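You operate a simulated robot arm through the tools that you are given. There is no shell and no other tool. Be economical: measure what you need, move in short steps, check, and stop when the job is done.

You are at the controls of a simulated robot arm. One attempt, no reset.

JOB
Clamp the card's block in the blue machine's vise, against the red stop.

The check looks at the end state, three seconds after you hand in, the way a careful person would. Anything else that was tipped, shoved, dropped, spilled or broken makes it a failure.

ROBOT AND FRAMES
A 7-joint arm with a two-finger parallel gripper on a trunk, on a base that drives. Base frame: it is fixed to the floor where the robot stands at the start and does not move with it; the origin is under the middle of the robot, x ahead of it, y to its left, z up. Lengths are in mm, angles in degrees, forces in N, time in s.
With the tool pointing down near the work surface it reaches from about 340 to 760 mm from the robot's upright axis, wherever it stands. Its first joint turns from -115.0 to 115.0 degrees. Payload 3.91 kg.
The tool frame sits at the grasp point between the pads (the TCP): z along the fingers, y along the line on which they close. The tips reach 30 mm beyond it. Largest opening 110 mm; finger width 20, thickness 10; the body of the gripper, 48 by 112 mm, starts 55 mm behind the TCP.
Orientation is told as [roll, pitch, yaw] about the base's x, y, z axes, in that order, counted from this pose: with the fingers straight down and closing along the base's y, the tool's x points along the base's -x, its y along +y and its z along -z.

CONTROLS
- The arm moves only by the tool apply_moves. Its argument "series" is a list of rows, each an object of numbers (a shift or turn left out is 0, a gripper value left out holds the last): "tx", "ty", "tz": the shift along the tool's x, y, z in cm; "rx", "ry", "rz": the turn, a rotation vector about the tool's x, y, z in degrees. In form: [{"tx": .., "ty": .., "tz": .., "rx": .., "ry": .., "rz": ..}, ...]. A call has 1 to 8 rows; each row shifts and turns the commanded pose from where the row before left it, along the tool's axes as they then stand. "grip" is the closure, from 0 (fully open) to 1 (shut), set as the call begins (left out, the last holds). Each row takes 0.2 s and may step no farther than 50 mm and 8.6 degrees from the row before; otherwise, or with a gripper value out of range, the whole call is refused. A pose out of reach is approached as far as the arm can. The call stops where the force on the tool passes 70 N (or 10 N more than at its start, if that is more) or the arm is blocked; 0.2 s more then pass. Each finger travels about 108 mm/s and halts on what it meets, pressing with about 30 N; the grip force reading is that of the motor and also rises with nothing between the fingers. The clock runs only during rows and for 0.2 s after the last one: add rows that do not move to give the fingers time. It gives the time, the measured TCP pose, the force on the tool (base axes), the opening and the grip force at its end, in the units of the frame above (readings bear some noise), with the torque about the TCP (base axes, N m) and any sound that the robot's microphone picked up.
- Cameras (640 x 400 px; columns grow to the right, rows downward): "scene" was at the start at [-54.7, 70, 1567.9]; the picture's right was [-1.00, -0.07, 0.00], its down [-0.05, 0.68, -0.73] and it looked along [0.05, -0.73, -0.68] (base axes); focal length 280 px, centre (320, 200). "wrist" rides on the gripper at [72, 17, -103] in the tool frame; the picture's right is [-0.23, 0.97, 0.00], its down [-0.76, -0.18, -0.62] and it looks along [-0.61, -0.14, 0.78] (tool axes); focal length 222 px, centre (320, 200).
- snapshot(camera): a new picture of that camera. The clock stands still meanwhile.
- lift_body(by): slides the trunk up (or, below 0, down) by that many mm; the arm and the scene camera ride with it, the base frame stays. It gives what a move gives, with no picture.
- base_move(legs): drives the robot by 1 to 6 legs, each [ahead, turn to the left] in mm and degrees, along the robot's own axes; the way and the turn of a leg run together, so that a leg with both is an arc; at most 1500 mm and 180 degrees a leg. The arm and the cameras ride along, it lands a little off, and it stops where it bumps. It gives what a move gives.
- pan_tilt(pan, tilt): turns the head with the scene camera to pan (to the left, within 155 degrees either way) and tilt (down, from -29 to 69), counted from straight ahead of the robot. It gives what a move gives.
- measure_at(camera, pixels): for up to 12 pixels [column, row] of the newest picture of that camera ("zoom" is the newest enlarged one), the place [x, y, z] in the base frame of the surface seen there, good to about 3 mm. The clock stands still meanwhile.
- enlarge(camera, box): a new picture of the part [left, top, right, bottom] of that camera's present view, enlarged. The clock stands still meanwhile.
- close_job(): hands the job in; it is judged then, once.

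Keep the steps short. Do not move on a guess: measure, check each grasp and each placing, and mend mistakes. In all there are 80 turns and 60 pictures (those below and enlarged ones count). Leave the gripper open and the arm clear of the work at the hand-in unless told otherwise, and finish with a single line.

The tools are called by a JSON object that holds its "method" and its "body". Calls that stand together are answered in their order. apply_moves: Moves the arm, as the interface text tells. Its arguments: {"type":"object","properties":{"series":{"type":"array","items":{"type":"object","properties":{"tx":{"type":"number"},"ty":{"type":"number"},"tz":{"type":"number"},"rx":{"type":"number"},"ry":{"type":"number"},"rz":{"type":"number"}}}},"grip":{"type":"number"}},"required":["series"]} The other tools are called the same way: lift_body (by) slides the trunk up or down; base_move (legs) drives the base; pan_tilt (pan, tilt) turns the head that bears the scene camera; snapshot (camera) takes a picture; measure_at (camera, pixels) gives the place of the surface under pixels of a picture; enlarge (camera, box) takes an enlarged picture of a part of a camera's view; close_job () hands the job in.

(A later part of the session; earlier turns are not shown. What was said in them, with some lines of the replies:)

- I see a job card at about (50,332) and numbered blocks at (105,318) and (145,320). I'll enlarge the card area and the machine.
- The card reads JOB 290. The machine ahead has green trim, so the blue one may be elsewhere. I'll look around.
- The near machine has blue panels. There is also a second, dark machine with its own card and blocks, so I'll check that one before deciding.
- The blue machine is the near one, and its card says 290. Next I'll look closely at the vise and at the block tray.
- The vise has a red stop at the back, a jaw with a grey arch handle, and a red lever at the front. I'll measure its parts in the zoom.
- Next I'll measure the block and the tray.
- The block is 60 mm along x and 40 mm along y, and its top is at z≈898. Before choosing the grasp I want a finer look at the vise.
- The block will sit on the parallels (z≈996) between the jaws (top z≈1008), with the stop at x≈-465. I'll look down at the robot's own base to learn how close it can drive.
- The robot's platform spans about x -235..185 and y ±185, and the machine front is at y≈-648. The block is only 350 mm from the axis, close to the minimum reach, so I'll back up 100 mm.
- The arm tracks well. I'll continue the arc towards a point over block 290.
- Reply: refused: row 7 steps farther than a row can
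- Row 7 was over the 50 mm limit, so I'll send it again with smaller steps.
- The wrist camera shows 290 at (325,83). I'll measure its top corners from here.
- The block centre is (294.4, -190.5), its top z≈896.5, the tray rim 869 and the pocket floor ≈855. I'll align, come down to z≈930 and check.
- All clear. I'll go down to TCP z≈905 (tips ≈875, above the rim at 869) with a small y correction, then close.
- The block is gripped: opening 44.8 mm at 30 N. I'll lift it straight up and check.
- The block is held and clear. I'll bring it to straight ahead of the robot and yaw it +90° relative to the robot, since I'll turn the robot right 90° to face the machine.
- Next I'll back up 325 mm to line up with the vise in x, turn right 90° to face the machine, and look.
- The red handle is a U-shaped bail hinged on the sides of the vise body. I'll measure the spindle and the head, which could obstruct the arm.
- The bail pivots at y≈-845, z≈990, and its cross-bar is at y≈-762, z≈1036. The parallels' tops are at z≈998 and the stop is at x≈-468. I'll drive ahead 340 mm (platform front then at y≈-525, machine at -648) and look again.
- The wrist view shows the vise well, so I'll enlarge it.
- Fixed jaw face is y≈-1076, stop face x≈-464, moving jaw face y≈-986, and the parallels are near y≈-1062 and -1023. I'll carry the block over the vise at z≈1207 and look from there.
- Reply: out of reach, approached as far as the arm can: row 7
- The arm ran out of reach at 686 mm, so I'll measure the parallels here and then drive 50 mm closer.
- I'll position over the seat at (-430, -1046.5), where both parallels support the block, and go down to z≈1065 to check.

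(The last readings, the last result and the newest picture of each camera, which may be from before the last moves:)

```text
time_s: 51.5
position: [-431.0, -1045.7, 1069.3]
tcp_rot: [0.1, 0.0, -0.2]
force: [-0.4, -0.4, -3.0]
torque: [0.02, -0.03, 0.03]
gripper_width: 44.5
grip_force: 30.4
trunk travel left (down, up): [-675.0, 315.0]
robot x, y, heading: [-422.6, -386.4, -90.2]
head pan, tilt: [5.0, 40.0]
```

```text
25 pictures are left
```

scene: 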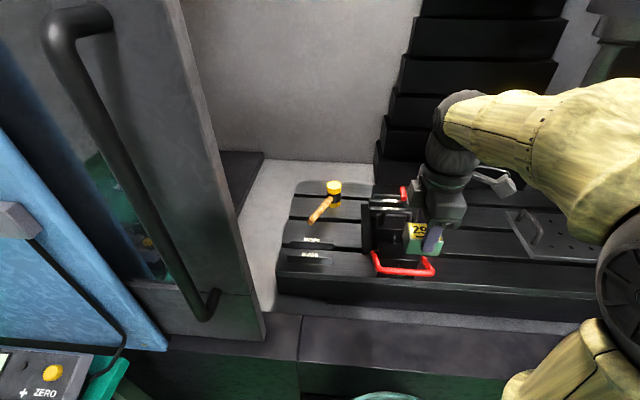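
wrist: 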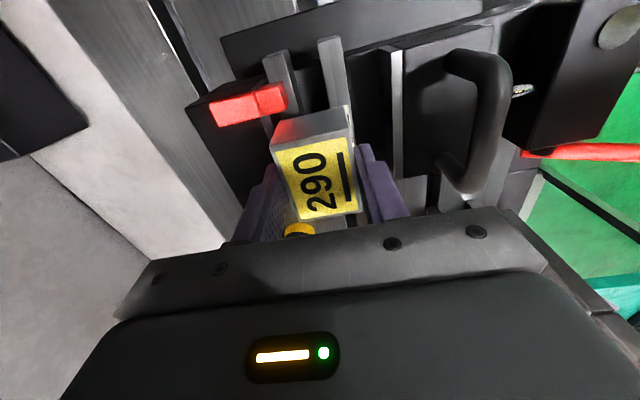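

{"method": "measure_at", "body": {"camera": "wrist", "pixels": [[277, 152], [347, 138], [272, 140], [345, 112], [300, 130], [280, 108], [262, 98], [287, 92], [270, 90], [282, 70], [330, 60], [398, 120]]}}

```text
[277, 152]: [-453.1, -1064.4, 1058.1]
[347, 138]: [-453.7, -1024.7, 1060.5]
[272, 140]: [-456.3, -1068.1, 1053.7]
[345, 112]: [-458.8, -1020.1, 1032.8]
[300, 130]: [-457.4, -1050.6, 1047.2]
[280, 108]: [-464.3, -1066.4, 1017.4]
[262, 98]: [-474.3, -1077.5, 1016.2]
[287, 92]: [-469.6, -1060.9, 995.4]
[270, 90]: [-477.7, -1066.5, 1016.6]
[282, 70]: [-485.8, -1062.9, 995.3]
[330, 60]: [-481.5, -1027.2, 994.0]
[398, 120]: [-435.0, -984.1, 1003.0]
```

The block's -x face is ≈-458 and the stop ≈-464, so it clears. I'll lower to just above the parallels.

{"method": "apply_moves", "body": {"series": [{"tz": 1.0}, {"tz": 1.0}, {"tz": 0.2}, {}]}}

{"method": "apply_moves", "body": {"series": [{"tz": 0.1}, {}]}}

```text
time_s: 52.5
position: [-430.4, -1045.8, 1045.6]
tcp_rot: [0.1, 0.0, -0.3]
force: [-0.3, -0.7, -3.1]
torque: [0.01, 0.01, -0.01]
gripper_width: 44.5
grip_force: 30.1
trunk travel left (down, up): [-675.0, 315.0]
robot x, y, heading: [-424.9, -385.3, -90.3]
head pan, tilt: [5.0, 40.0]
```

```text
time_s: 53.1
position: [-429.6, -1046.4, 1045.4]
tcp_rot: [0.1, 0.1, -0.3]
force: [0.7, -0.6, -2.7]
torque: [0.03, 0.0, -0.02]
gripper_width: 44.5
grip_force: 29.7
trunk travel left (down, up): [-675.0, 315.0]
robot x, y, heading: [-423.4, -384.2, -90.1]
head pan, tilt: [5.0, 40.0]
```

No contact yet. I'll go down in 1 mm steps.

{"method": "apply_moves", "body": {"series": [{"tz": 0.1}, {}]}}

{"method": "apply_moves", "body": {"series": [{"tz": 0.1}, {}]}}

{"method": "apply_moves", "body": {"series": [{"tz": 0.1}, {}]}}

```text
time_s: 53.7
position: [-429.9, -1045.4, 1045.0]
tcp_rot: [0.1, 0.0, -0.3]
force: [0.1, -0.3, -3.7]
torque: [0.0, 0.04, 0.0]
gripper_width: 44.5
grip_force: 30.1
trunk travel left (down, up): [-675.0, 315.0]
robot x, y, heading: [-420.9, -388.8, -90.2]
head pan, tilt: [5.0, 40.0]
```

```text
time_s: 54.3
position: [-429.3, -1045.8, 1043.9]
tcp_rot: [0.1, 0.0, -0.4]
force: [-0.5, -0.7, -3.5]
torque: [0.01, 0.02, 0.01]
gripper_width: 45.0
grip_force: 29.5
trunk travel left (down, up): [-675.0, 315.0]
robot x, y, heading: [-421.4, -389.7, -89.9]
head pan, tilt: [5.0, 40.0]
```

```text
time_s: 54.9
position: [-430.0, -1045.4, 1043.6]
tcp_rot: [0.0, 0.0, -0.1]
force: [0.4, 0.7, -1.8]
torque: [-0.01, -0.1, 0.01]
gripper_width: 44.8
grip_force: 29.7
trunk travel left (down, up): [-675.0, 315.0]
robot x, y, heading: [-425.5, -391.5, -90.1]
head pan, tilt: [5.0, 40.0]
```

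The load is just starting to transfer (-1.8 N). One more 1 mm step down, then I'll nudge -x towards the stop.

{"method": "apply_moves", "body": {"series": [{"tz": 0.1}, {}]}}

{"method": "apply_moves", "body": {"series": [{"tx": 0.2}, {"tx": 0.1}, {}]}}

{"method": "apply_moves", "body": {"series": [{"tx": 0.1}, {}]}}

```text
time_s: 55.5
position: [-429.6, -1044.9, 1043.3]
tcp_rot: [0.0, 0.0, -0.3]
force: [-0.2, -1.0, 6.2]
torque: [0.1, -0.24, -0.04]
gripper_width: 44.6
grip_force: 29.6
trunk travel left (down, up): [-675.0, 315.0]
robot x, y, heading: [-426.5, -387.1, -90.0]
head pan, tilt: [5.0, 40.0]
```

```text
time_s: 56.3
position: [-432.2, -1044.3, 1044.2]
tcp_rot: [-0.1, 0.0, -0.2]
force: [5.7, -0.9, 10.9]
torque: [0.05, -0.37, -0.05]
gripper_width: 44.6
grip_force: 30.2
trunk travel left (down, up): [-675.0, 315.0]
robot x, y, heading: [-423.9, -388.7, -90.2]
head pan, tilt: [5.0, 40.0]
```

```text
time_s: 56.9
position: [-433.4, -1044.2, 1043.8]
tcp_rot: [-0.1, 0.0, -0.2]
force: [5.9, -1.1, 14.3]
torque: [0.05, -0.56, -0.03]
gripper_width: 44.4
grip_force: 30.6
trunk travel left (down, up): [-675.0, 315.0]
robot x, y, heading: [-421.6, -386.6, -90.2]
head pan, tilt: [5.0, 40.0]
```

Contact is firm at 14 N. I'll ease off 0.8 mm and keep sliding towards the stop.

{"method": "apply_moves", "body": {"series": [{"tz": -0.08}, {"tx": 0.1}, {}]}}

{"method": "apply_moves", "body": {"series": [{"tx": 0.1}, {}]}}

{"method": "enlarge", "body": {"camera": "wrist", "box": [190, 50, 410, 190]}}

```text
time_s: 57.7
position: [-433.4, -1045.9, 1043.1]
tcp_rot: [0.0, -0.1, -0.2]
force: [5.9, 1.0, 8.9]
torque: [-0.12, -0.34, 0.06]
gripper_width: 44.9
grip_force: 29.7
trunk travel left (down, up): [-675.0, 315.0]
robot x, y, heading: [-420.9, -392.5, -90.5]
head pan, tilt: [5.0, 40.0]
```

```text
time_s: 58.3
position: [-434.9, -1044.7, 1042.4]
tcp_rot: [0.0, 0.0, -0.3]
force: [9.5, 1.8, 6.5]
torque: [0.01, -0.23, 0.08]
gripper_width: 44.6
grip_force: 30.5
trunk travel left (down, up): [-675.0, 315.0]
robot x, y, heading: [-423.7, -391.0, -90.2]
head pan, tilt: [5.0, 40.0]
```

```text
2.86 times, centred on (300, 120) of wrist
```

zoom: 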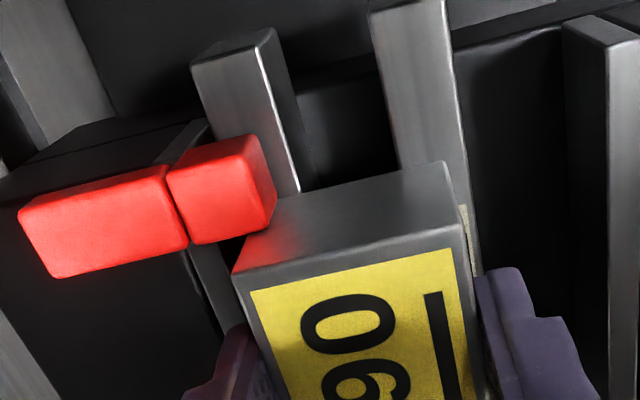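

The block appears to be touching the stop (9.5 N). One more small nudge to confirm.

{"method": "apply_moves", "body": {"series": [{"tx": 0.1}, {}]}}

{"method": "apply_moves", "body": {"series": [{"tx": 0.1}, {}]}}

```text
time_s: 58.9
position: [-434.4, -1045.0, 1043.5]
tcp_rot: [0.0, 0.0, -0.2]
force: [13.1, 1.4, 4.9]
torque: [0.02, -0.37, 0.18]
gripper_width: 44.6
grip_force: 29.6
trunk travel left (down, up): [-675.0, 315.0]
robot x, y, heading: [-423.5, -392.0, -90.1]
head pan, tilt: [5.0, 40.0]
```

```text
time_s: 59.5
position: [-434.4, -1043.3, 1044.0]
tcp_rot: [0.1, 0.1, -0.2]
force: [16.6, 3.7, 4.0]
torque: [0.04, -0.58, 0.16]
gripper_width: 44.7
grip_force: 29.9
trunk travel left (down, up): [-675.0, 315.0]
robot x, y, heading: [-422.9, -389.5, -90.1]
head pan, tilt: [5.0, 40.0]
```

The block is against the stop: x held at -434.4 while the force rose to 16.6 N. I'll ease the push and open the fingers partly.

{"method": "apply_moves", "body": {"series": [{"tx": -0.15}, {}]}}

{"method": "apply_moves", "body": {"series": [{}, {}], "grip": 0.42}}

{"method": "apply_moves", "body": {"series": [{"tz": -2}, {"tz": -4}, {"tz": -4}, {"tz": -4}, {}]}}

{"method": "snapshot", "body": {"camera": "wrist"}}

```text
time_s: 60.1
position: [-434.0, -1044.0, 1043.8]
tcp_rot: [0.0, 0.1, -0.1]
force: [13.5, 3.6, 4.1]
torque: [0.15, -0.73, 0.17]
gripper_width: 44.5
grip_force: 30.5
trunk travel left (down, up): [-675.0, 315.0]
robot x, y, heading: [-427.1, -386.5, -90.1]
head pan, tilt: [5.0, 40.0]
```

```text
time_s: 60.7
position: [-437.4, -1045.5, 1042.4]
tcp_rot: [0.0, 0.0, -0.4]
force: [0.1, -0.2, -0.2]
torque: [-0.01, 0.0, -0.01]
gripper_width: 63.9
grip_force: 0.1
trunk travel left (down, up): [-675.0, 315.0]
robot x, y, heading: [-421.3, -392.2, -90.4]
head pan, tilt: [5.0, 40.0]
```

```text
time_s: 61.9
position: [-436.6, -1044.9, 1183.2]
tcp_rot: [0.1, 0.0, -0.1]
force: [0.3, 0.7, -0.2]
torque: [-0.01, -0.01, 0.01]
gripper_width: 63.8
grip_force: 0.1
trunk travel left (down, up): [-675.0, 315.0]
robot x, y, heading: [-427.6, -390.7, -90.2]
head pan, tilt: [5.0, 40.0]
```

```text
23 pictures are left
```

wrist: 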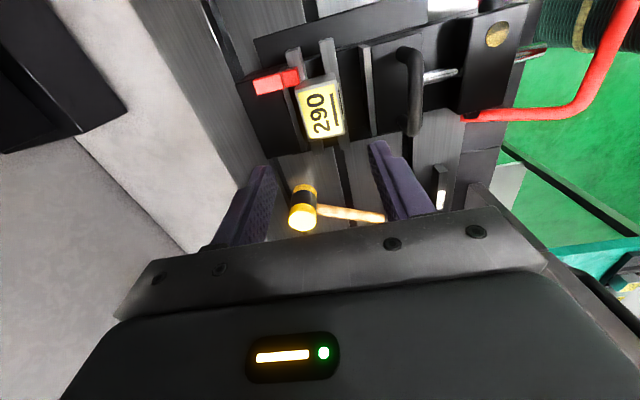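

{"method": "enlarge", "body": {"camera": "wrist", "box": [240, 20, 440, 150]}}

```text
3.08 times, centred on (340, 85) of wrist
```

zoom: 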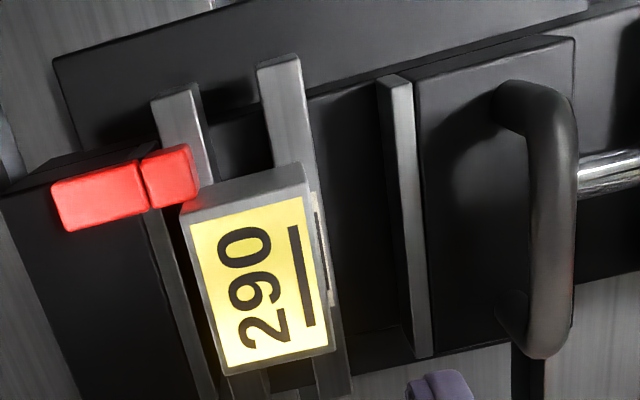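

The block sits flat on both parallels and against the stop. Next I'll close the fingers and put them behind the arch handle (bar y≈-945, z≈1057), to push the jaw towards the block.

{"method": "apply_moves", "body": {"series": [{"tx": -0.75, "ty": 4.4}, {"ty": 4.4}, {"ty": 4.2}, {}, {"tz": 4.5}, {"tz": 4.5}, {"tz": 4.5}, {}], "grip": 1}}

{"method": "snapshot", "body": {"camera": "wrist"}}

```text
time_s: 63.7
position: [-428.9, -915.0, 1046.7]
tcp_rot: [0.1, 0.0, -0.3]
force: [-0.4, -0.3, -0.5]
torque: [0.02, -0.03, 0.02]
gripper_width: 0.0
grip_force: 29.8
trunk travel left (down, up): [-675.0, 315.0]
robot x, y, heading: [-426.0, -391.9, -90.1]
head pan, tilt: [5.0, 40.0]
```

```text
21 pictures are left
```

wrist: 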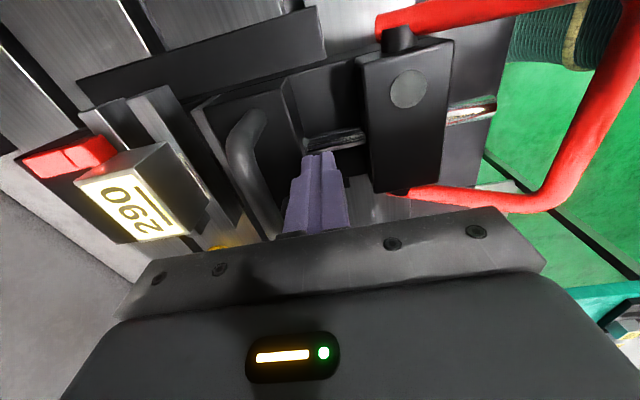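

The fingers are behind the bar. I'll push in -y in small steps and watch the force.

{"method": "apply_moves", "body": {"series": [{"ty": -0.5}, {"ty": -0.5}, {"ty": -0.5}, {"ty": -0.5}, {}]}}

{"method": "apply_moves", "body": {"series": [{"ty": -0.5}, {"ty": -0.5}, {"ty": -0.5}, {}]}}

```text
time_s: 64.9
position: [-428.8, -936.3, 1048.5]
tcp_rot: [0.0, 0.0, -0.3]
force: [-0.3, -0.8, 0.6]
torque: [-0.01, -0.02, 0.02]
gripper_width: 0.3
grip_force: 29.9
trunk travel left (down, up): [-675.0, 315.0]
robot x, y, heading: [-423.7, -388.5, -90.1]
head pan, tilt: [5.0, 40.0]
```

```text
time_s: 65.9
position: [-428.2, -951.1, 1047.5]
tcp_rot: [0.1, 0.1, -0.3]
force: [0.1, 1.3, -0.2]
torque: [-0.03, 0.01, 0.02]
gripper_width: 0.0
grip_force: 30.3
trunk travel left (down, up): [-675.0, 315.0]
robot x, y, heading: [-422.9, -390.1, -90.1]
head pan, tilt: [5.0, 40.0]
```

{"method": "snapshot", "body": {"camera": "wrist"}}

```text
20 pictures are left
```

wrist: 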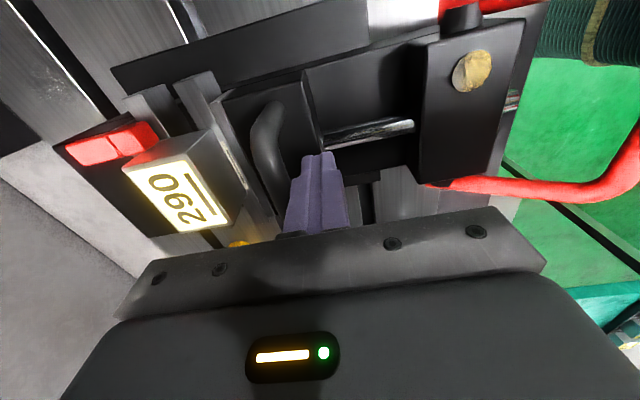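

The jaw slides freely, with its gap to the block shrinking. I'll keep pushing.

{"method": "apply_moves", "body": {"series": [{"ty": -0.4}, {"ty": -0.4}, {"ty": -0.2}, {}]}}

{"method": "apply_moves", "body": {"series": [{"ty": -0.3}, {"ty": -0.3}, {}]}}

{"method": "apply_moves", "body": {"series": [{"ty": -0.3}, {"ty": -0.3}, {}]}}

```text
time_s: 66.9
position: [-428.4, -961.2, 1048.1]
tcp_rot: [0.1, 0.0, -0.3]
force: [0.3, 4.8, -2.6]
torque: [0.0, 0.01, 0.06]
gripper_width: 0.0
grip_force: 29.9
trunk travel left (down, up): [-675.0, 315.0]
robot x, y, heading: [-425.6, -387.7, -90.0]
head pan, tilt: [5.0, 40.0]
```

```text
time_s: 67.7
position: [-429.4, -966.4, 1049.4]
tcp_rot: [-0.1, 0.0, -0.3]
force: [-0.8, 3.8, -2.6]
torque: [0.01, 0.02, 0.05]
gripper_width: 0.0
grip_force: 29.8
trunk travel left (down, up): [-675.0, 315.0]
robot x, y, heading: [-425.3, -389.5, -90.2]
head pan, tilt: [5.0, 40.0]
```

```text
time_s: 68.5
position: [-428.4, -971.8, 1049.3]
tcp_rot: [0.0, 0.1, -0.4]
force: [-1.6, 9.3, -0.1]
torque: [0.0, -0.01, 0.02]
gripper_width: 0.1
grip_force: 30.2
trunk travel left (down, up): [-675.0, 315.0]
robot x, y, heading: [-425.1, -389.9, -90.2]
head pan, tilt: [5.0, 40.0]
```

{"method": "apply_moves", "body": {"series": [{"ty": -0.3}, {"ty": -0.3}, {}]}}

{"method": "apply_moves", "body": {"series": [{"ty": -0.3}, {"ty": -0.3}, {}]}}

{"method": "snapshot", "body": {"camera": "wrist"}}

```text
time_s: 69.3
position: [-429.5, -971.8, 1048.0]
tcp_rot: [0.7, 0.0, -0.4]
force: [3.4, 41.1, -6.1]
torque: [0.04, 0.12, 0.11]
gripper_width: 0.0
grip_force: 30.0
trunk travel left (down, up): [-675.0, 315.0]
robot x, y, heading: [-418.9, -390.9, -90.1]
head pan, tilt: [5.0, 40.0]
```

```text
time_s: 70.1
position: [-428.0, -973.4, 1048.9]
tcp_rot: [1.0, 0.1, -0.1]
force: [-1.2, 61.4, -8.8]
torque: [0.05, 0.01, 0.03]
gripper_width: 0.0
grip_force: 30.0
trunk travel left (down, up): [-675.0, 315.0]
robot x, y, heading: [-423.0, -390.3, -90.3]
head pan, tilt: [5.0, 40.0]
```

```text
19 pictures are left
```

wrist: 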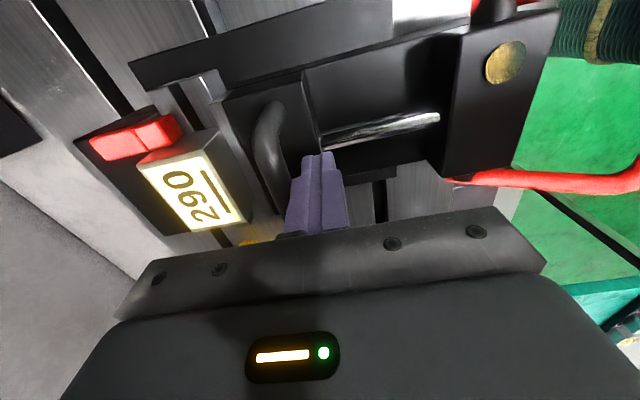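

The jaw is hard up at 61 N. I'll relax the push, withdraw upward and inspect the block, the jaw and the bail.

{"method": "apply_moves", "body": {"series": [{"ty": 0.5}, {"ty": 1.0}, {"ty": 1.0}, {"tz": -4}, {"tz": -4}, {"tz": -4}, {}]}}

{"method": "enlarge", "body": {"camera": "wrist", "box": [140, 20, 520, 220]}}

```text
time_s: 71.7
position: [-427.0, -958.3, 1169.5]
tcp_rot: [0.1, 0.0, -0.3]
force: [0.1, -0.5, -0.3]
torque: [0.01, -0.01, 0.0]
gripper_width: 0.0
grip_force: 30.7
trunk travel left (down, up): [-675.0, 315.0]
robot x, y, heading: [-423.9, -391.7, -90.1]
head pan, tilt: [5.0, 40.0]
```

```text
1.68 times, centred on (330, 120) of wrist
```

zoom: 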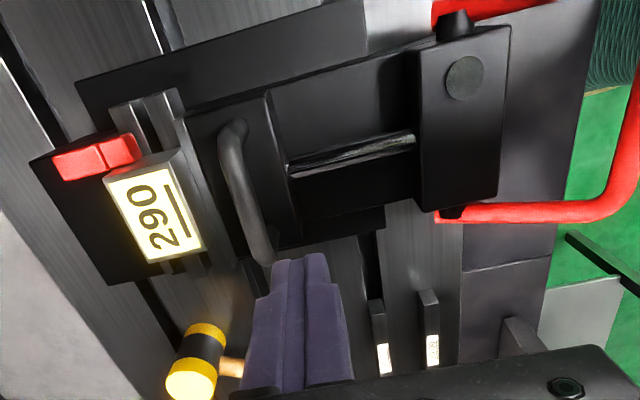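

The block is flat, against the stop and trapped between the jaws. Next is the locking bail. I'll move over its cross-bar (y≈-762, z≈1036) with the fingers partly open, and re-measure it.

{"method": "apply_moves", "body": {"series": [{"ty": 4.9}, {"ty": 4.9}, {"ty": 4.9}, {"ty": 4.9}, {}], "grip": 0.45}}

{"method": "snapshot", "body": {"camera": "wrist"}}

{"method": "pan_tilt", "body": {"pan": 12, "tilt": 45}}

{"method": "snapshot", "body": {"camera": "scene"}}

```text
time_s: 72.9
position: [-428.6, -763.1, 1166.7]
tcp_rot: [0.1, 0.1, -0.3]
force: [0.2, -0.1, -0.2]
torque: [-0.01, 0.01, 0.0]
gripper_width: 60.4
grip_force: 0.0
trunk travel left (down, up): [-675.0, 315.0]
robot x, y, heading: [-423.2, -392.5, -90.5]
head pan, tilt: [5.0, 40.0]
```

```text
17 pictures are left
```

wrist: 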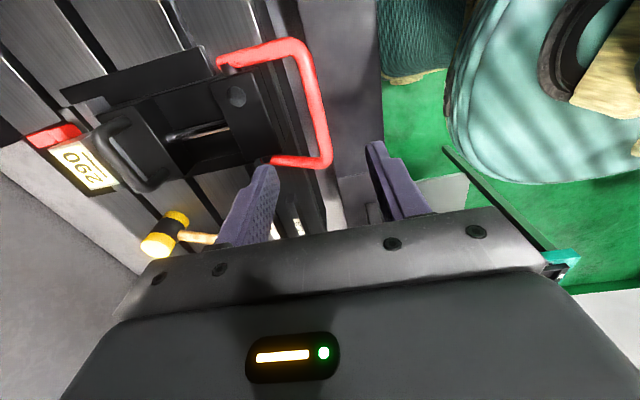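

```text
time_s: 73.5
position: [-427.7, -763.7, 1166.9]
tcp_rot: [0.0, 0.1, -0.3]
force: [-0.1, -0.8, -0.1]
torque: [-0.02, 0.03, 0.01]
gripper_width: 60.7
grip_force: 0.0
trunk travel left (down, up): [-675.0, 315.0]
robot x, y, heading: [-425.6, -389.2, -90.1]
head pan, tilt: [12.0, 45.0]
```

```text
16 pictures are left
```

scene: 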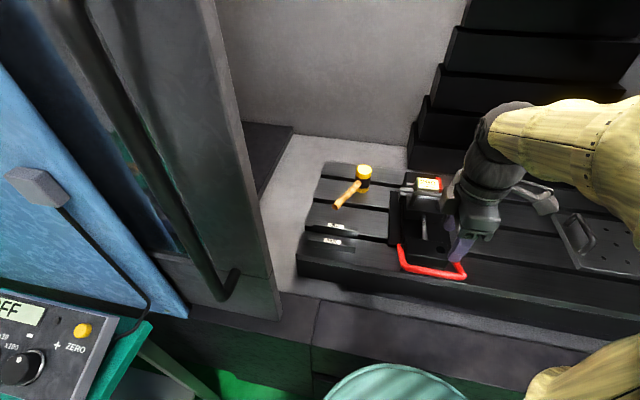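

{"method": "measure_at", "body": {"camera": "wrist", "pixels": [[220, 65], [225, 55], [250, 50], [295, 45], [315, 90], [322, 150], [310, 165], [275, 160], [235, 95], [200, 115], [85, 165], [100, 175]]}}

{"method": "enlarge", "body": {"camera": "scene", "box": [380, 160, 500, 290]}}

```text
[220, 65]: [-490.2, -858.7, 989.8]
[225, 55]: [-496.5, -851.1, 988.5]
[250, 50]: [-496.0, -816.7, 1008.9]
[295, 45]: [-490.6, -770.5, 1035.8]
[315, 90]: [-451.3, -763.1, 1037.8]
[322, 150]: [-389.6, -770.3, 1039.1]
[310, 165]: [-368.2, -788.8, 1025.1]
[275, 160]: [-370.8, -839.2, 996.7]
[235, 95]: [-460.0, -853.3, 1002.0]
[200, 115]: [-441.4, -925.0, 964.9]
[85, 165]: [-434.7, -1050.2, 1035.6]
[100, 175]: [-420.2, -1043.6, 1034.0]
```

```text
3.08 times, centred on (440, 225) of scene
```

zoom: 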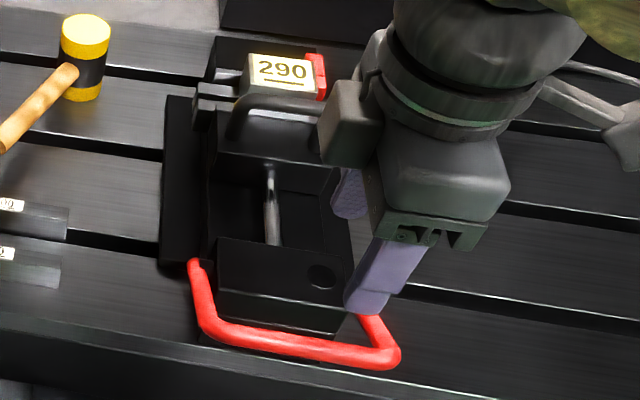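

The bail bar is centred near y≈-767, z≈1034 and pivots near (y -860, z 980), about 30° above horizontal. I'll straddle it and grip it.

{"method": "apply_moves", "body": {"series": [{"ty": -0.4, "tz": 3}, {"tz": 3.5}, {"tz": 3.5}, {"tz": 3.0}, {}]}}

{"method": "apply_moves", "body": {"series": [{}, {}, {}], "grip": 1}}

```text
time_s: 74.7
position: [-427.4, -767.0, 1037.6]
tcp_rot: [0.0, 0.0, -0.3]
force: [0.1, -1.1, 0.3]
torque: [-0.01, 0.02, -0.04]
gripper_width: 60.3
grip_force: 0.1
trunk travel left (down, up): [-675.0, 315.0]
robot x, y, heading: [-425.0, -387.9, -90.2]
head pan, tilt: [12.0, 45.0]
```

```text
time_s: 75.5
position: [-427.2, -764.8, 1038.6]
tcp_rot: [0.1, 0.0, -0.3]
force: [-0.8, 9.3, 0.0]
torque: [0.31, -0.05, 0.57]
gripper_width: 14.5
grip_force: 45.4
trunk travel left (down, up): [-675.0, 315.0]
robot x, y, heading: [-423.4, -388.9, -90.3]
head pan, tilt: [12.0, 45.0]
```

The bar is gripped at 14.5 mm. I'll test by moving 4 mm down along the tangent and reading the force.

{"method": "apply_moves", "body": {"series": [{"tz": 0.35, "ty": 0.4}, {}]}}

{"method": "apply_moves", "body": {"series": [{"tz": 0.35, "ty": 0.2}, {}]}}

```text
time_s: 76.1
position: [-426.7, -764.1, 1035.8]
tcp_rot: [-0.2, 0.0, -0.2]
force: [0.2, 0.1, 9.5]
torque: [-0.24, 0.32, 0.6]
gripper_width: 14.5
grip_force: 45.5
trunk travel left (down, up): [-675.0, 315.0]
robot x, y, heading: [-424.1, -386.7, -90.1]
head pan, tilt: [12.0, 45.0]
```

```text
time_s: 76.7
position: [-427.7, -762.7, 1031.5]
tcp_rot: [-0.1, 0.0, -0.2]
force: [1.2, -1.1, 5.8]
torque: [-0.28, 0.44, 0.69]
gripper_width: 14.7
grip_force: 44.6
trunk travel left (down, up): [-675.0, 315.0]
robot x, y, heading: [-425.6, -388.0, -90.0]
head pan, tilt: [12.0, 45.0]
```

It gives way at low force. I'll follow the arc further down while watching the force.

{"method": "apply_moves", "body": {"series": [{"tz": 0.42, "ty": 0.2}, {"tz": 0.42, "ty": 0.19}, {}]}}

{"method": "apply_moves", "body": {"series": [{"tz": 0.45, "ty": 0.16}, {"tz": 0.45, "ty": 0.14}, {}]}}

{"method": "snapshot", "body": {"camera": "wrist"}}

```text
time_s: 77.5
position: [-427.2, -758.4, 1022.5]
tcp_rot: [0.2, 0.0, -0.3]
force: [1.7, -5.6, -0.6]
torque: [-0.26, 0.51, 0.68]
gripper_width: 15.0
grip_force: 44.9
trunk travel left (down, up): [-675.0, 315.0]
robot x, y, heading: [-426.9, -390.0, -90.1]
head pan, tilt: [12.0, 45.0]
```

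```text
time_s: 78.3
position: [-426.7, -756.0, 1013.9]
tcp_rot: [0.1, -0.1, -0.3]
force: [2.2, -8.1, 1.9]
torque: [-0.26, -0.07, 0.46]
gripper_width: 14.4
grip_force: 45.1
trunk travel left (down, up): [-675.0, 315.0]
robot x, y, heading: [-422.8, -387.1, -90.3]
head pan, tilt: [12.0, 45.0]
```

```text
14 pictures are left
```

wrist: 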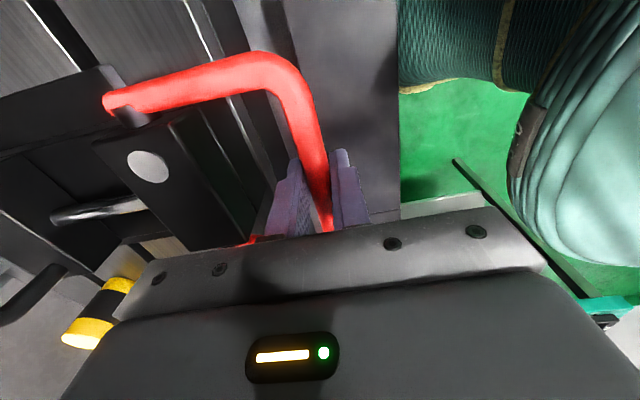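

{"method": "measure_at", "body": {"camera": "wrist", "pixels": [[315, 150], [322, 190], [295, 100], [270, 75], [200, 80], [115, 100], [300, 190], [290, 200]]}}

```text
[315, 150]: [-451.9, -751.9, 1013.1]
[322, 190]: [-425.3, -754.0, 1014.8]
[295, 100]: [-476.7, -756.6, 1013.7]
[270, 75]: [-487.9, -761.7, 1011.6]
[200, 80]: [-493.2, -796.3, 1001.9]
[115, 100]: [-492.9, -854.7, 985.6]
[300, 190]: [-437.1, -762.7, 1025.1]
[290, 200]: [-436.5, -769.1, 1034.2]
```

The bar really is swinging down, from z 1038 to 1014. I'll continue along the arc.

{"method": "apply_moves", "body": {"series": [{"tz": 0.45, "ty": -0.05}, {"tz": 0.45, "ty": 0.05}, {"tz": 0.45, "ty": 0.05}, {}]}}

{"method": "apply_moves", "body": {"series": [{"tz": 0.45, "ty": 0.0}, {"tz": 0.45, "ty": 0}, {}]}}

```text
time_s: 79.3
position: [-427.5, -752.6, 1001.2]
tcp_rot: [0.1, 0.0, -0.2]
force: [2.8, 3.5, 3.0]
torque: [-0.25, 0.74, 0.74]
gripper_width: 14.5
grip_force: 45.1
trunk travel left (down, up): [-675.0, 315.0]
robot x, y, heading: [-423.0, -391.0, -90.1]
head pan, tilt: [12.0, 45.0]
```

```text
time_s: 80.1
position: [-426.0, -752.5, 991.7]
tcp_rot: [0.1, 0.0, -0.1]
force: [3.2, 9.6, 1.8]
torque: [-0.16, 0.34, 0.71]
gripper_width: 14.9
grip_force: 44.9
trunk travel left (down, up): [-675.0, 315.0]
robot x, y, heading: [-421.2, -387.8, -90.3]
head pan, tilt: [12.0, 45.0]
```

{"method": "apply_moves", "body": {"series": [{"tz": 0.45, "ty": 0.15}, {"tz": 0.45, "ty": 0.1}, {}]}}

{"method": "apply_moves", "body": {"series": [{"tz": 0.45, "ty": 0}, {"tz": 0.45, "ty": -0.05}, {}]}}

```text
time_s: 80.9
position: [-427.2, -753.1, 982.7]
tcp_rot: [-0.1, 0.0, -0.3]
force: [2.5, -3.0, 5.0]
torque: [-0.28, 0.46, 0.71]
gripper_width: 14.7
grip_force: 45.5
trunk travel left (down, up): [-675.0, 315.0]
robot x, y, heading: [-426.3, -391.1, -90.1]
head pan, tilt: [12.0, 45.0]
```

```text
time_s: 81.7
position: [-426.6, -752.4, 973.3]
tcp_rot: [0.0, 0.0, -0.3]
force: [1.5, -7.8, 6.2]
torque: [-0.3, 0.7, 0.7]
gripper_width: 14.9
grip_force: 45.1
trunk travel left (down, up): [-675.0, 315.0]
robot x, y, heading: [-426.5, -391.1, -90.1]
head pan, tilt: [12.0, 45.0]
```

It is still moving at low force, now slightly below horizontal. I'll keep going.

{"method": "apply_moves", "body": {"series": [{"tz": 0.45, "ty": -0.15}, {"tz": 0.45, "ty": -0.15}, {}]}}

{"method": "apply_moves", "body": {"series": [{"tz": 0.45, "ty": -0.15}, {"tz": 0.45, "ty": -0.15}, {}]}}

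{"method": "apply_moves", "body": {"series": [{"tz": 0.45, "ty": -0.2}, {"tz": 0.45, "ty": -0.2}, {}]}}

```text
time_s: 82.5
position: [-426.8, -754.4, 965.2]
tcp_rot: [0.1, 0.0, -0.3]
force: [1.9, -3.3, 2.9]
torque: [-0.23, 0.52, 0.6]
gripper_width: 14.8
grip_force: 44.7
trunk travel left (down, up): [-675.0, 315.0]
robot x, y, heading: [-423.4, -394.9, -90.0]
head pan, tilt: [12.0, 45.0]
```

```text
time_s: 83.3
position: [-427.2, -755.7, 955.7]
tcp_rot: [0.1, -0.1, -0.2]
force: [1.5, 4.9, 2.1]
torque: [-0.22, 0.44, 0.37]
gripper_width: 14.9
grip_force: 45.0
trunk travel left (down, up): [-675.0, 315.0]
robot x, y, heading: [-421.4, -389.2, -90.4]
head pan, tilt: [12.0, 45.0]
```

```text
time_s: 84.1
position: [-427.4, -761.0, 946.1]
tcp_rot: [0.2, 0.0, -0.2]
force: [3.1, 13.1, -1.2]
torque: [-0.23, 0.2, 0.33]
gripper_width: 14.7
grip_force: 44.7
trunk travel left (down, up): [-675.0, 315.0]
robot x, y, heading: [-427.4, -392.3, -90.3]
head pan, tilt: [12.0, 45.0]
```

{"method": "apply_moves", "body": {"series": [{"tz": 0.45, "ty": 0.1}, {"tz": 0.4, "ty": -0.1}, {}]}}

{"method": "apply_moves", "body": {"series": [{"tz": 0.4, "ty": -0.2}, {"tz": 0.4, "ty": -0.2}, {}]}}

{"method": "enlarge", "body": {"camera": "scene", "box": [370, 150, 510, 300]}}

```text
time_s: 84.9
position: [-426.9, -763.8, 937.0]
tcp_rot: [-0.2, 0.0, -0.3]
force: [0.8, -3.9, 9.3]
torque: [-0.22, 0.29, 0.35]
gripper_width: 14.8
grip_force: 45.0
trunk travel left (down, up): [-675.0, 315.0]
robot x, y, heading: [-427.5, -389.6, -90.4]
head pan, tilt: [12.0, 45.0]
```

```text
time_s: 85.7
position: [-426.9, -765.9, 930.7]
tcp_rot: [-0.2, 0.2, -0.2]
force: [1.2, -4.5, 37.3]
torque: [0.02, 0.04, 0.38]
gripper_width: 14.6
grip_force: 44.8
trunk travel left (down, up): [-675.0, 315.0]
robot x, y, heading: [-421.1, -393.4, -90.5]
head pan, tilt: [12.0, 45.0]
```

```text
2.67 times, centred on (440, 225) of scene
```

zoom: 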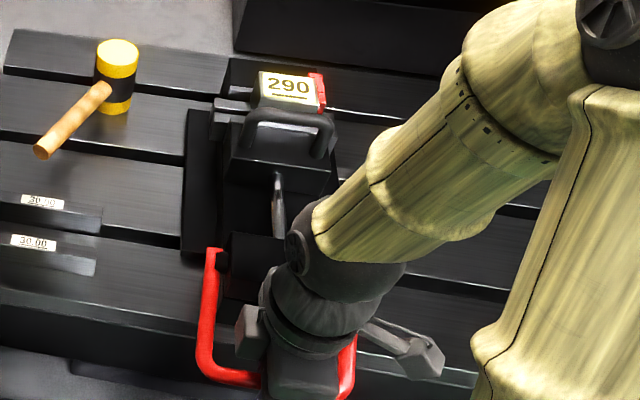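

Resistance has reached 37 N at about -30°. I'll push a little more to seat it against its end.

{"method": "apply_moves", "body": {"series": [{"tz": 0.25, "ty": -0.1}, {}]}}

{"method": "apply_moves", "body": {"series": [{"tz": 0.2, "ty": -0.1}, {}]}}

{"method": "snapshot", "body": {"camera": "wrist"}}

```text
time_s: 86.3
position: [-427.7, -767.0, 927.5]
tcp_rot: [-0.1, 0.1, -0.3]
force: [1.0, -1.9, 36.4]
torque: [-0.02, 0.1, 0.38]
gripper_width: 14.8
grip_force: 44.8
trunk travel left (down, up): [-675.0, 315.0]
robot x, y, heading: [-425.2, -388.8, -90.2]
head pan, tilt: [12.0, 45.0]
```

```text
time_s: 86.9
position: [-427.5, -767.4, 926.3]
tcp_rot: [0.0, 0.0, -0.3]
force: [-0.1, 5.0, 35.9]
torque: [0.02, 0.06, 0.36]
gripper_width: 14.7
grip_force: 45.0
trunk travel left (down, up): [-675.0, 315.0]
robot x, y, heading: [-424.5, -391.4, -90.1]
head pan, tilt: [12.0, 45.0]
```

```text
12 pictures are left
```

wrist: 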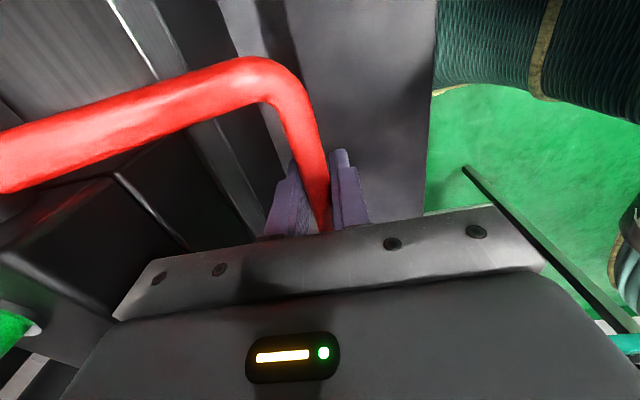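

Force is steady at 36 N while z still falls, so it is either slipping in the grip or clamping. I'll measure the bar.

{"method": "measure_at", "body": {"camera": "wrist", "pixels": [[310, 150], [323, 190], [290, 90], [240, 75], [150, 105], [50, 150]]}}

```text
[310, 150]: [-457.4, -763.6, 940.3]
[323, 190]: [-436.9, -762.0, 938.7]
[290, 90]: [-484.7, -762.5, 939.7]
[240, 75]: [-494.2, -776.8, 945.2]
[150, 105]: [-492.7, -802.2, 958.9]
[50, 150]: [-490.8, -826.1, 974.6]
```

The bar stopped with its top at z≈940 and the fingers slipped along it. I'll release, rise, close the fingers and press from above.

{"method": "apply_moves", "body": {"series": [{"tz": -0.3}, {}], "grip": 0.6}}

{"method": "apply_moves", "body": {"series": [{"tz": -3}, {"tz": -3.5}, {}]}}

{"method": "snapshot", "body": {"camera": "wrist"}}

```text
time_s: 87.5
position: [-427.5, -768.0, 929.3]
tcp_rot: [0.1, -0.1, -0.4]
force: [-0.8, -0.5, -0.1]
torque: [0.0, -0.03, 0.02]
gripper_width: 43.9
grip_force: 0.1
trunk travel left (down, up): [-675.0, 315.0]
robot x, y, heading: [-424.3, -389.8, -90.1]
head pan, tilt: [12.0, 45.0]
```

```text
time_s: 88.3
position: [-426.4, -767.4, 994.4]
tcp_rot: [0.1, 0.0, -0.3]
force: [0.5, 0.3, 0.1]
torque: [-0.01, 0.0, 0.01]
gripper_width: 44.0
grip_force: 0.2
trunk travel left (down, up): [-675.0, 315.0]
robot x, y, heading: [-426.9, -388.5, -90.4]
head pan, tilt: [12.0, 45.0]
```

```text
11 pictures are left
```

wrist: 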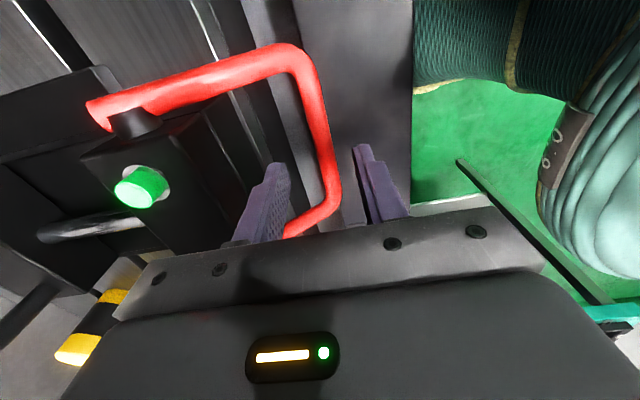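

A green pin has popped up through the disc on the vise body, which looks like the clamped indicator, and the bail stays down. I'll raise the arm clear and inspect the result.

{"method": "apply_moves", "body": {"series": [{"tz": -4.5}, {"tz": -4.5}, {"tz": -4.5}, {"tz": -4.5}, {"tz": -2}, {}], "grip": 0}}

{"method": "enlarge", "body": {"camera": "wrist", "box": [0, 20, 340, 240]}}

{"method": "enlarge", "body": {"camera": "scene", "box": [380, 150, 500, 290]}}

```text
time_s: 89.7
position: [-427.7, -767.9, 1193.3]
tcp_rot: [0.0, 0.0, -0.3]
force: [-0.1, -0.4, -0.2]
torque: [-0.03, 0.01, 0.0]
gripper_width: 110.1
grip_force: 0.1
trunk travel left (down, up): [-675.0, 315.0]
robot x, y, heading: [-423.6, -390.1, -90.0]
head pan, tilt: [12.0, 45.0]
```

```text
1.82 times, centred on (170, 130) of wrist
```

zoom: 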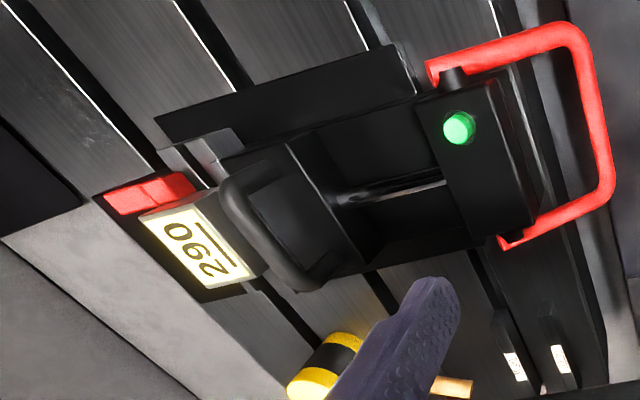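

```text
2.86 times, centred on (440, 220) of scene
```

zoom: 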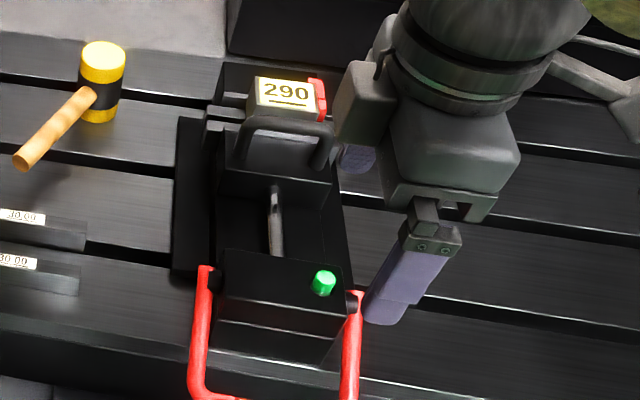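

The bail is down, the green pin is up, and the block is in the jaws. I'll take a closer look at its seating and stop contact.

{"method": "apply_moves", "body": {"series": [{"ty": -4.5}, {"ty": -4.5}, {"ty": -4.5}, {"ty": -4.5}, {"ty": -4}, {}]}}

{"method": "enlarge", "body": {"camera": "wrist", "box": [190, 20, 390, 150]}}

```text
time_s: 91.1
position: [-428.9, -988.3, 1195.1]
tcp_rot: [0.1, 0.0, -0.3]
force: [-0.3, -0.7, 0.4]
torque: [0.0, -0.03, -0.03]
gripper_width: 110.0
grip_force: 0.0
trunk travel left (down, up): [-675.0, 315.0]
robot x, y, heading: [-423.5, -389.6, -90.2]
head pan, tilt: [12.0, 45.0]
```

```text
3.08 times, centred on (290, 85) of wrist
```

zoom: 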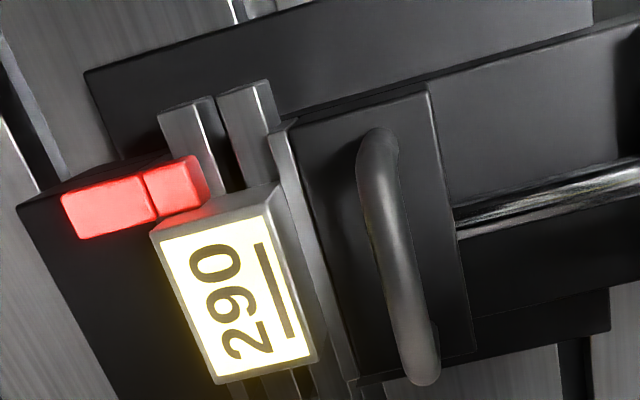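

{"method": "measure_at", "body": {"camera": "zoom", "pixels": [[158, 238], [268, 206], [218, 378], [312, 352], [235, 300], [205, 195], [190, 210], [270, 195], [292, 170], [284, 180], [150, 232], [262, 240]]}}

```text
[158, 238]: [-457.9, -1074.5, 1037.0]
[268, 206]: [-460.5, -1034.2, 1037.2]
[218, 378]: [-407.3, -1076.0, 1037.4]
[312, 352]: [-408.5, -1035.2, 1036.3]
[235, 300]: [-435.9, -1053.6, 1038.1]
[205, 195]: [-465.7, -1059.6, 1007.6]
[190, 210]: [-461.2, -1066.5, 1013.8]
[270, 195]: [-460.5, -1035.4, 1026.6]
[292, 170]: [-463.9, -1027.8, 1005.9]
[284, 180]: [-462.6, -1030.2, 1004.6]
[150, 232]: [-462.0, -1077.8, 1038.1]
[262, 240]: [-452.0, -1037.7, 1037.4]
```

The block top is level: all corners are within 1 mm of z 1037. One tight zoom on the block–stop contact.

{"method": "enlarge", "body": {"camera": "wrist", "box": [225, 60, 289, 100]}}

```text
10.00 times, centred on (257, 80) of wrist
```

zoom: 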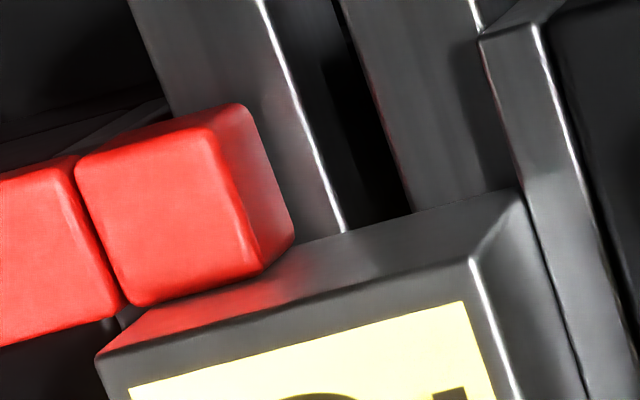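

The block touches the stop with no visible gap. I'll retract the arm out over the front, back the robot away and hand in.

{"method": "apply_moves", "body": {"series": [{"ty": 4.5}, {"ty": 4.5}, {"ty": 4.5}, {"ty": 4.5}, {"ty": 4.5}, {}], "grip": 0}}

{"method": "base_move", "body": {"legs": [[-300, 0]]}}

{"method": "snapshot", "body": {"camera": "scene"}}

```text
time_s: 92.5
position: [-428.9, -762.6, 1192.2]
tcp_rot: [0.2, 0.0, -0.4]
force: [-0.8, 0.1, 0.7]
torque: [-0.02, -0.01, 0.03]
gripper_width: 109.9
grip_force: 0.0
trunk travel left (down, up): [-675.0, 315.0]
robot x, y, heading: [-423.7, -389.2, -90.2]
head pan, tilt: [12.0, 45.0]
```

```text
time_s: 94.8
position: [-428.0, -463.1, 1194.3]
tcp_rot: [0.0, 0.1, -0.2]
force: [0.7, 0.4, 1.0]
torque: [0.01, -0.01, -0.01]
gripper_width: 110.1
grip_force: 0.1
trunk travel left (down, up): [-675.0, 315.0]
robot x, y, heading: [-418.7, -90.2, -90.4]
head pan, tilt: [12.0, 45.0]
```

```text
6 pictures are left
```

scene: 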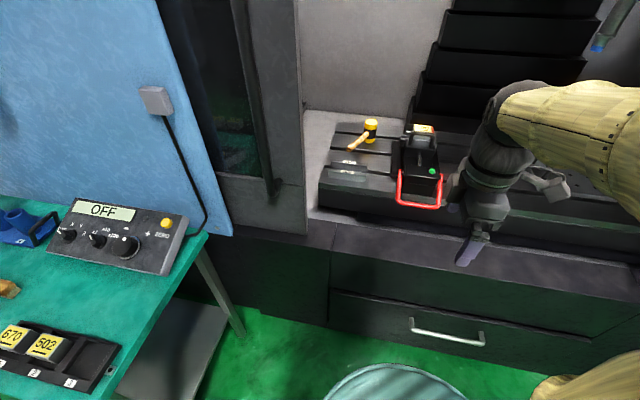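

The scene is undisturbed, the green pin is still up, the gripper is open and the arm is clear. I'm handing in.

{"method": "close_job", "body": {}}

```text
The job is handed in.
```

Block 290 is clamped in the blue machine's vise against the red stop, with the bail down, the green pin up, the gripper open and the arm clear.
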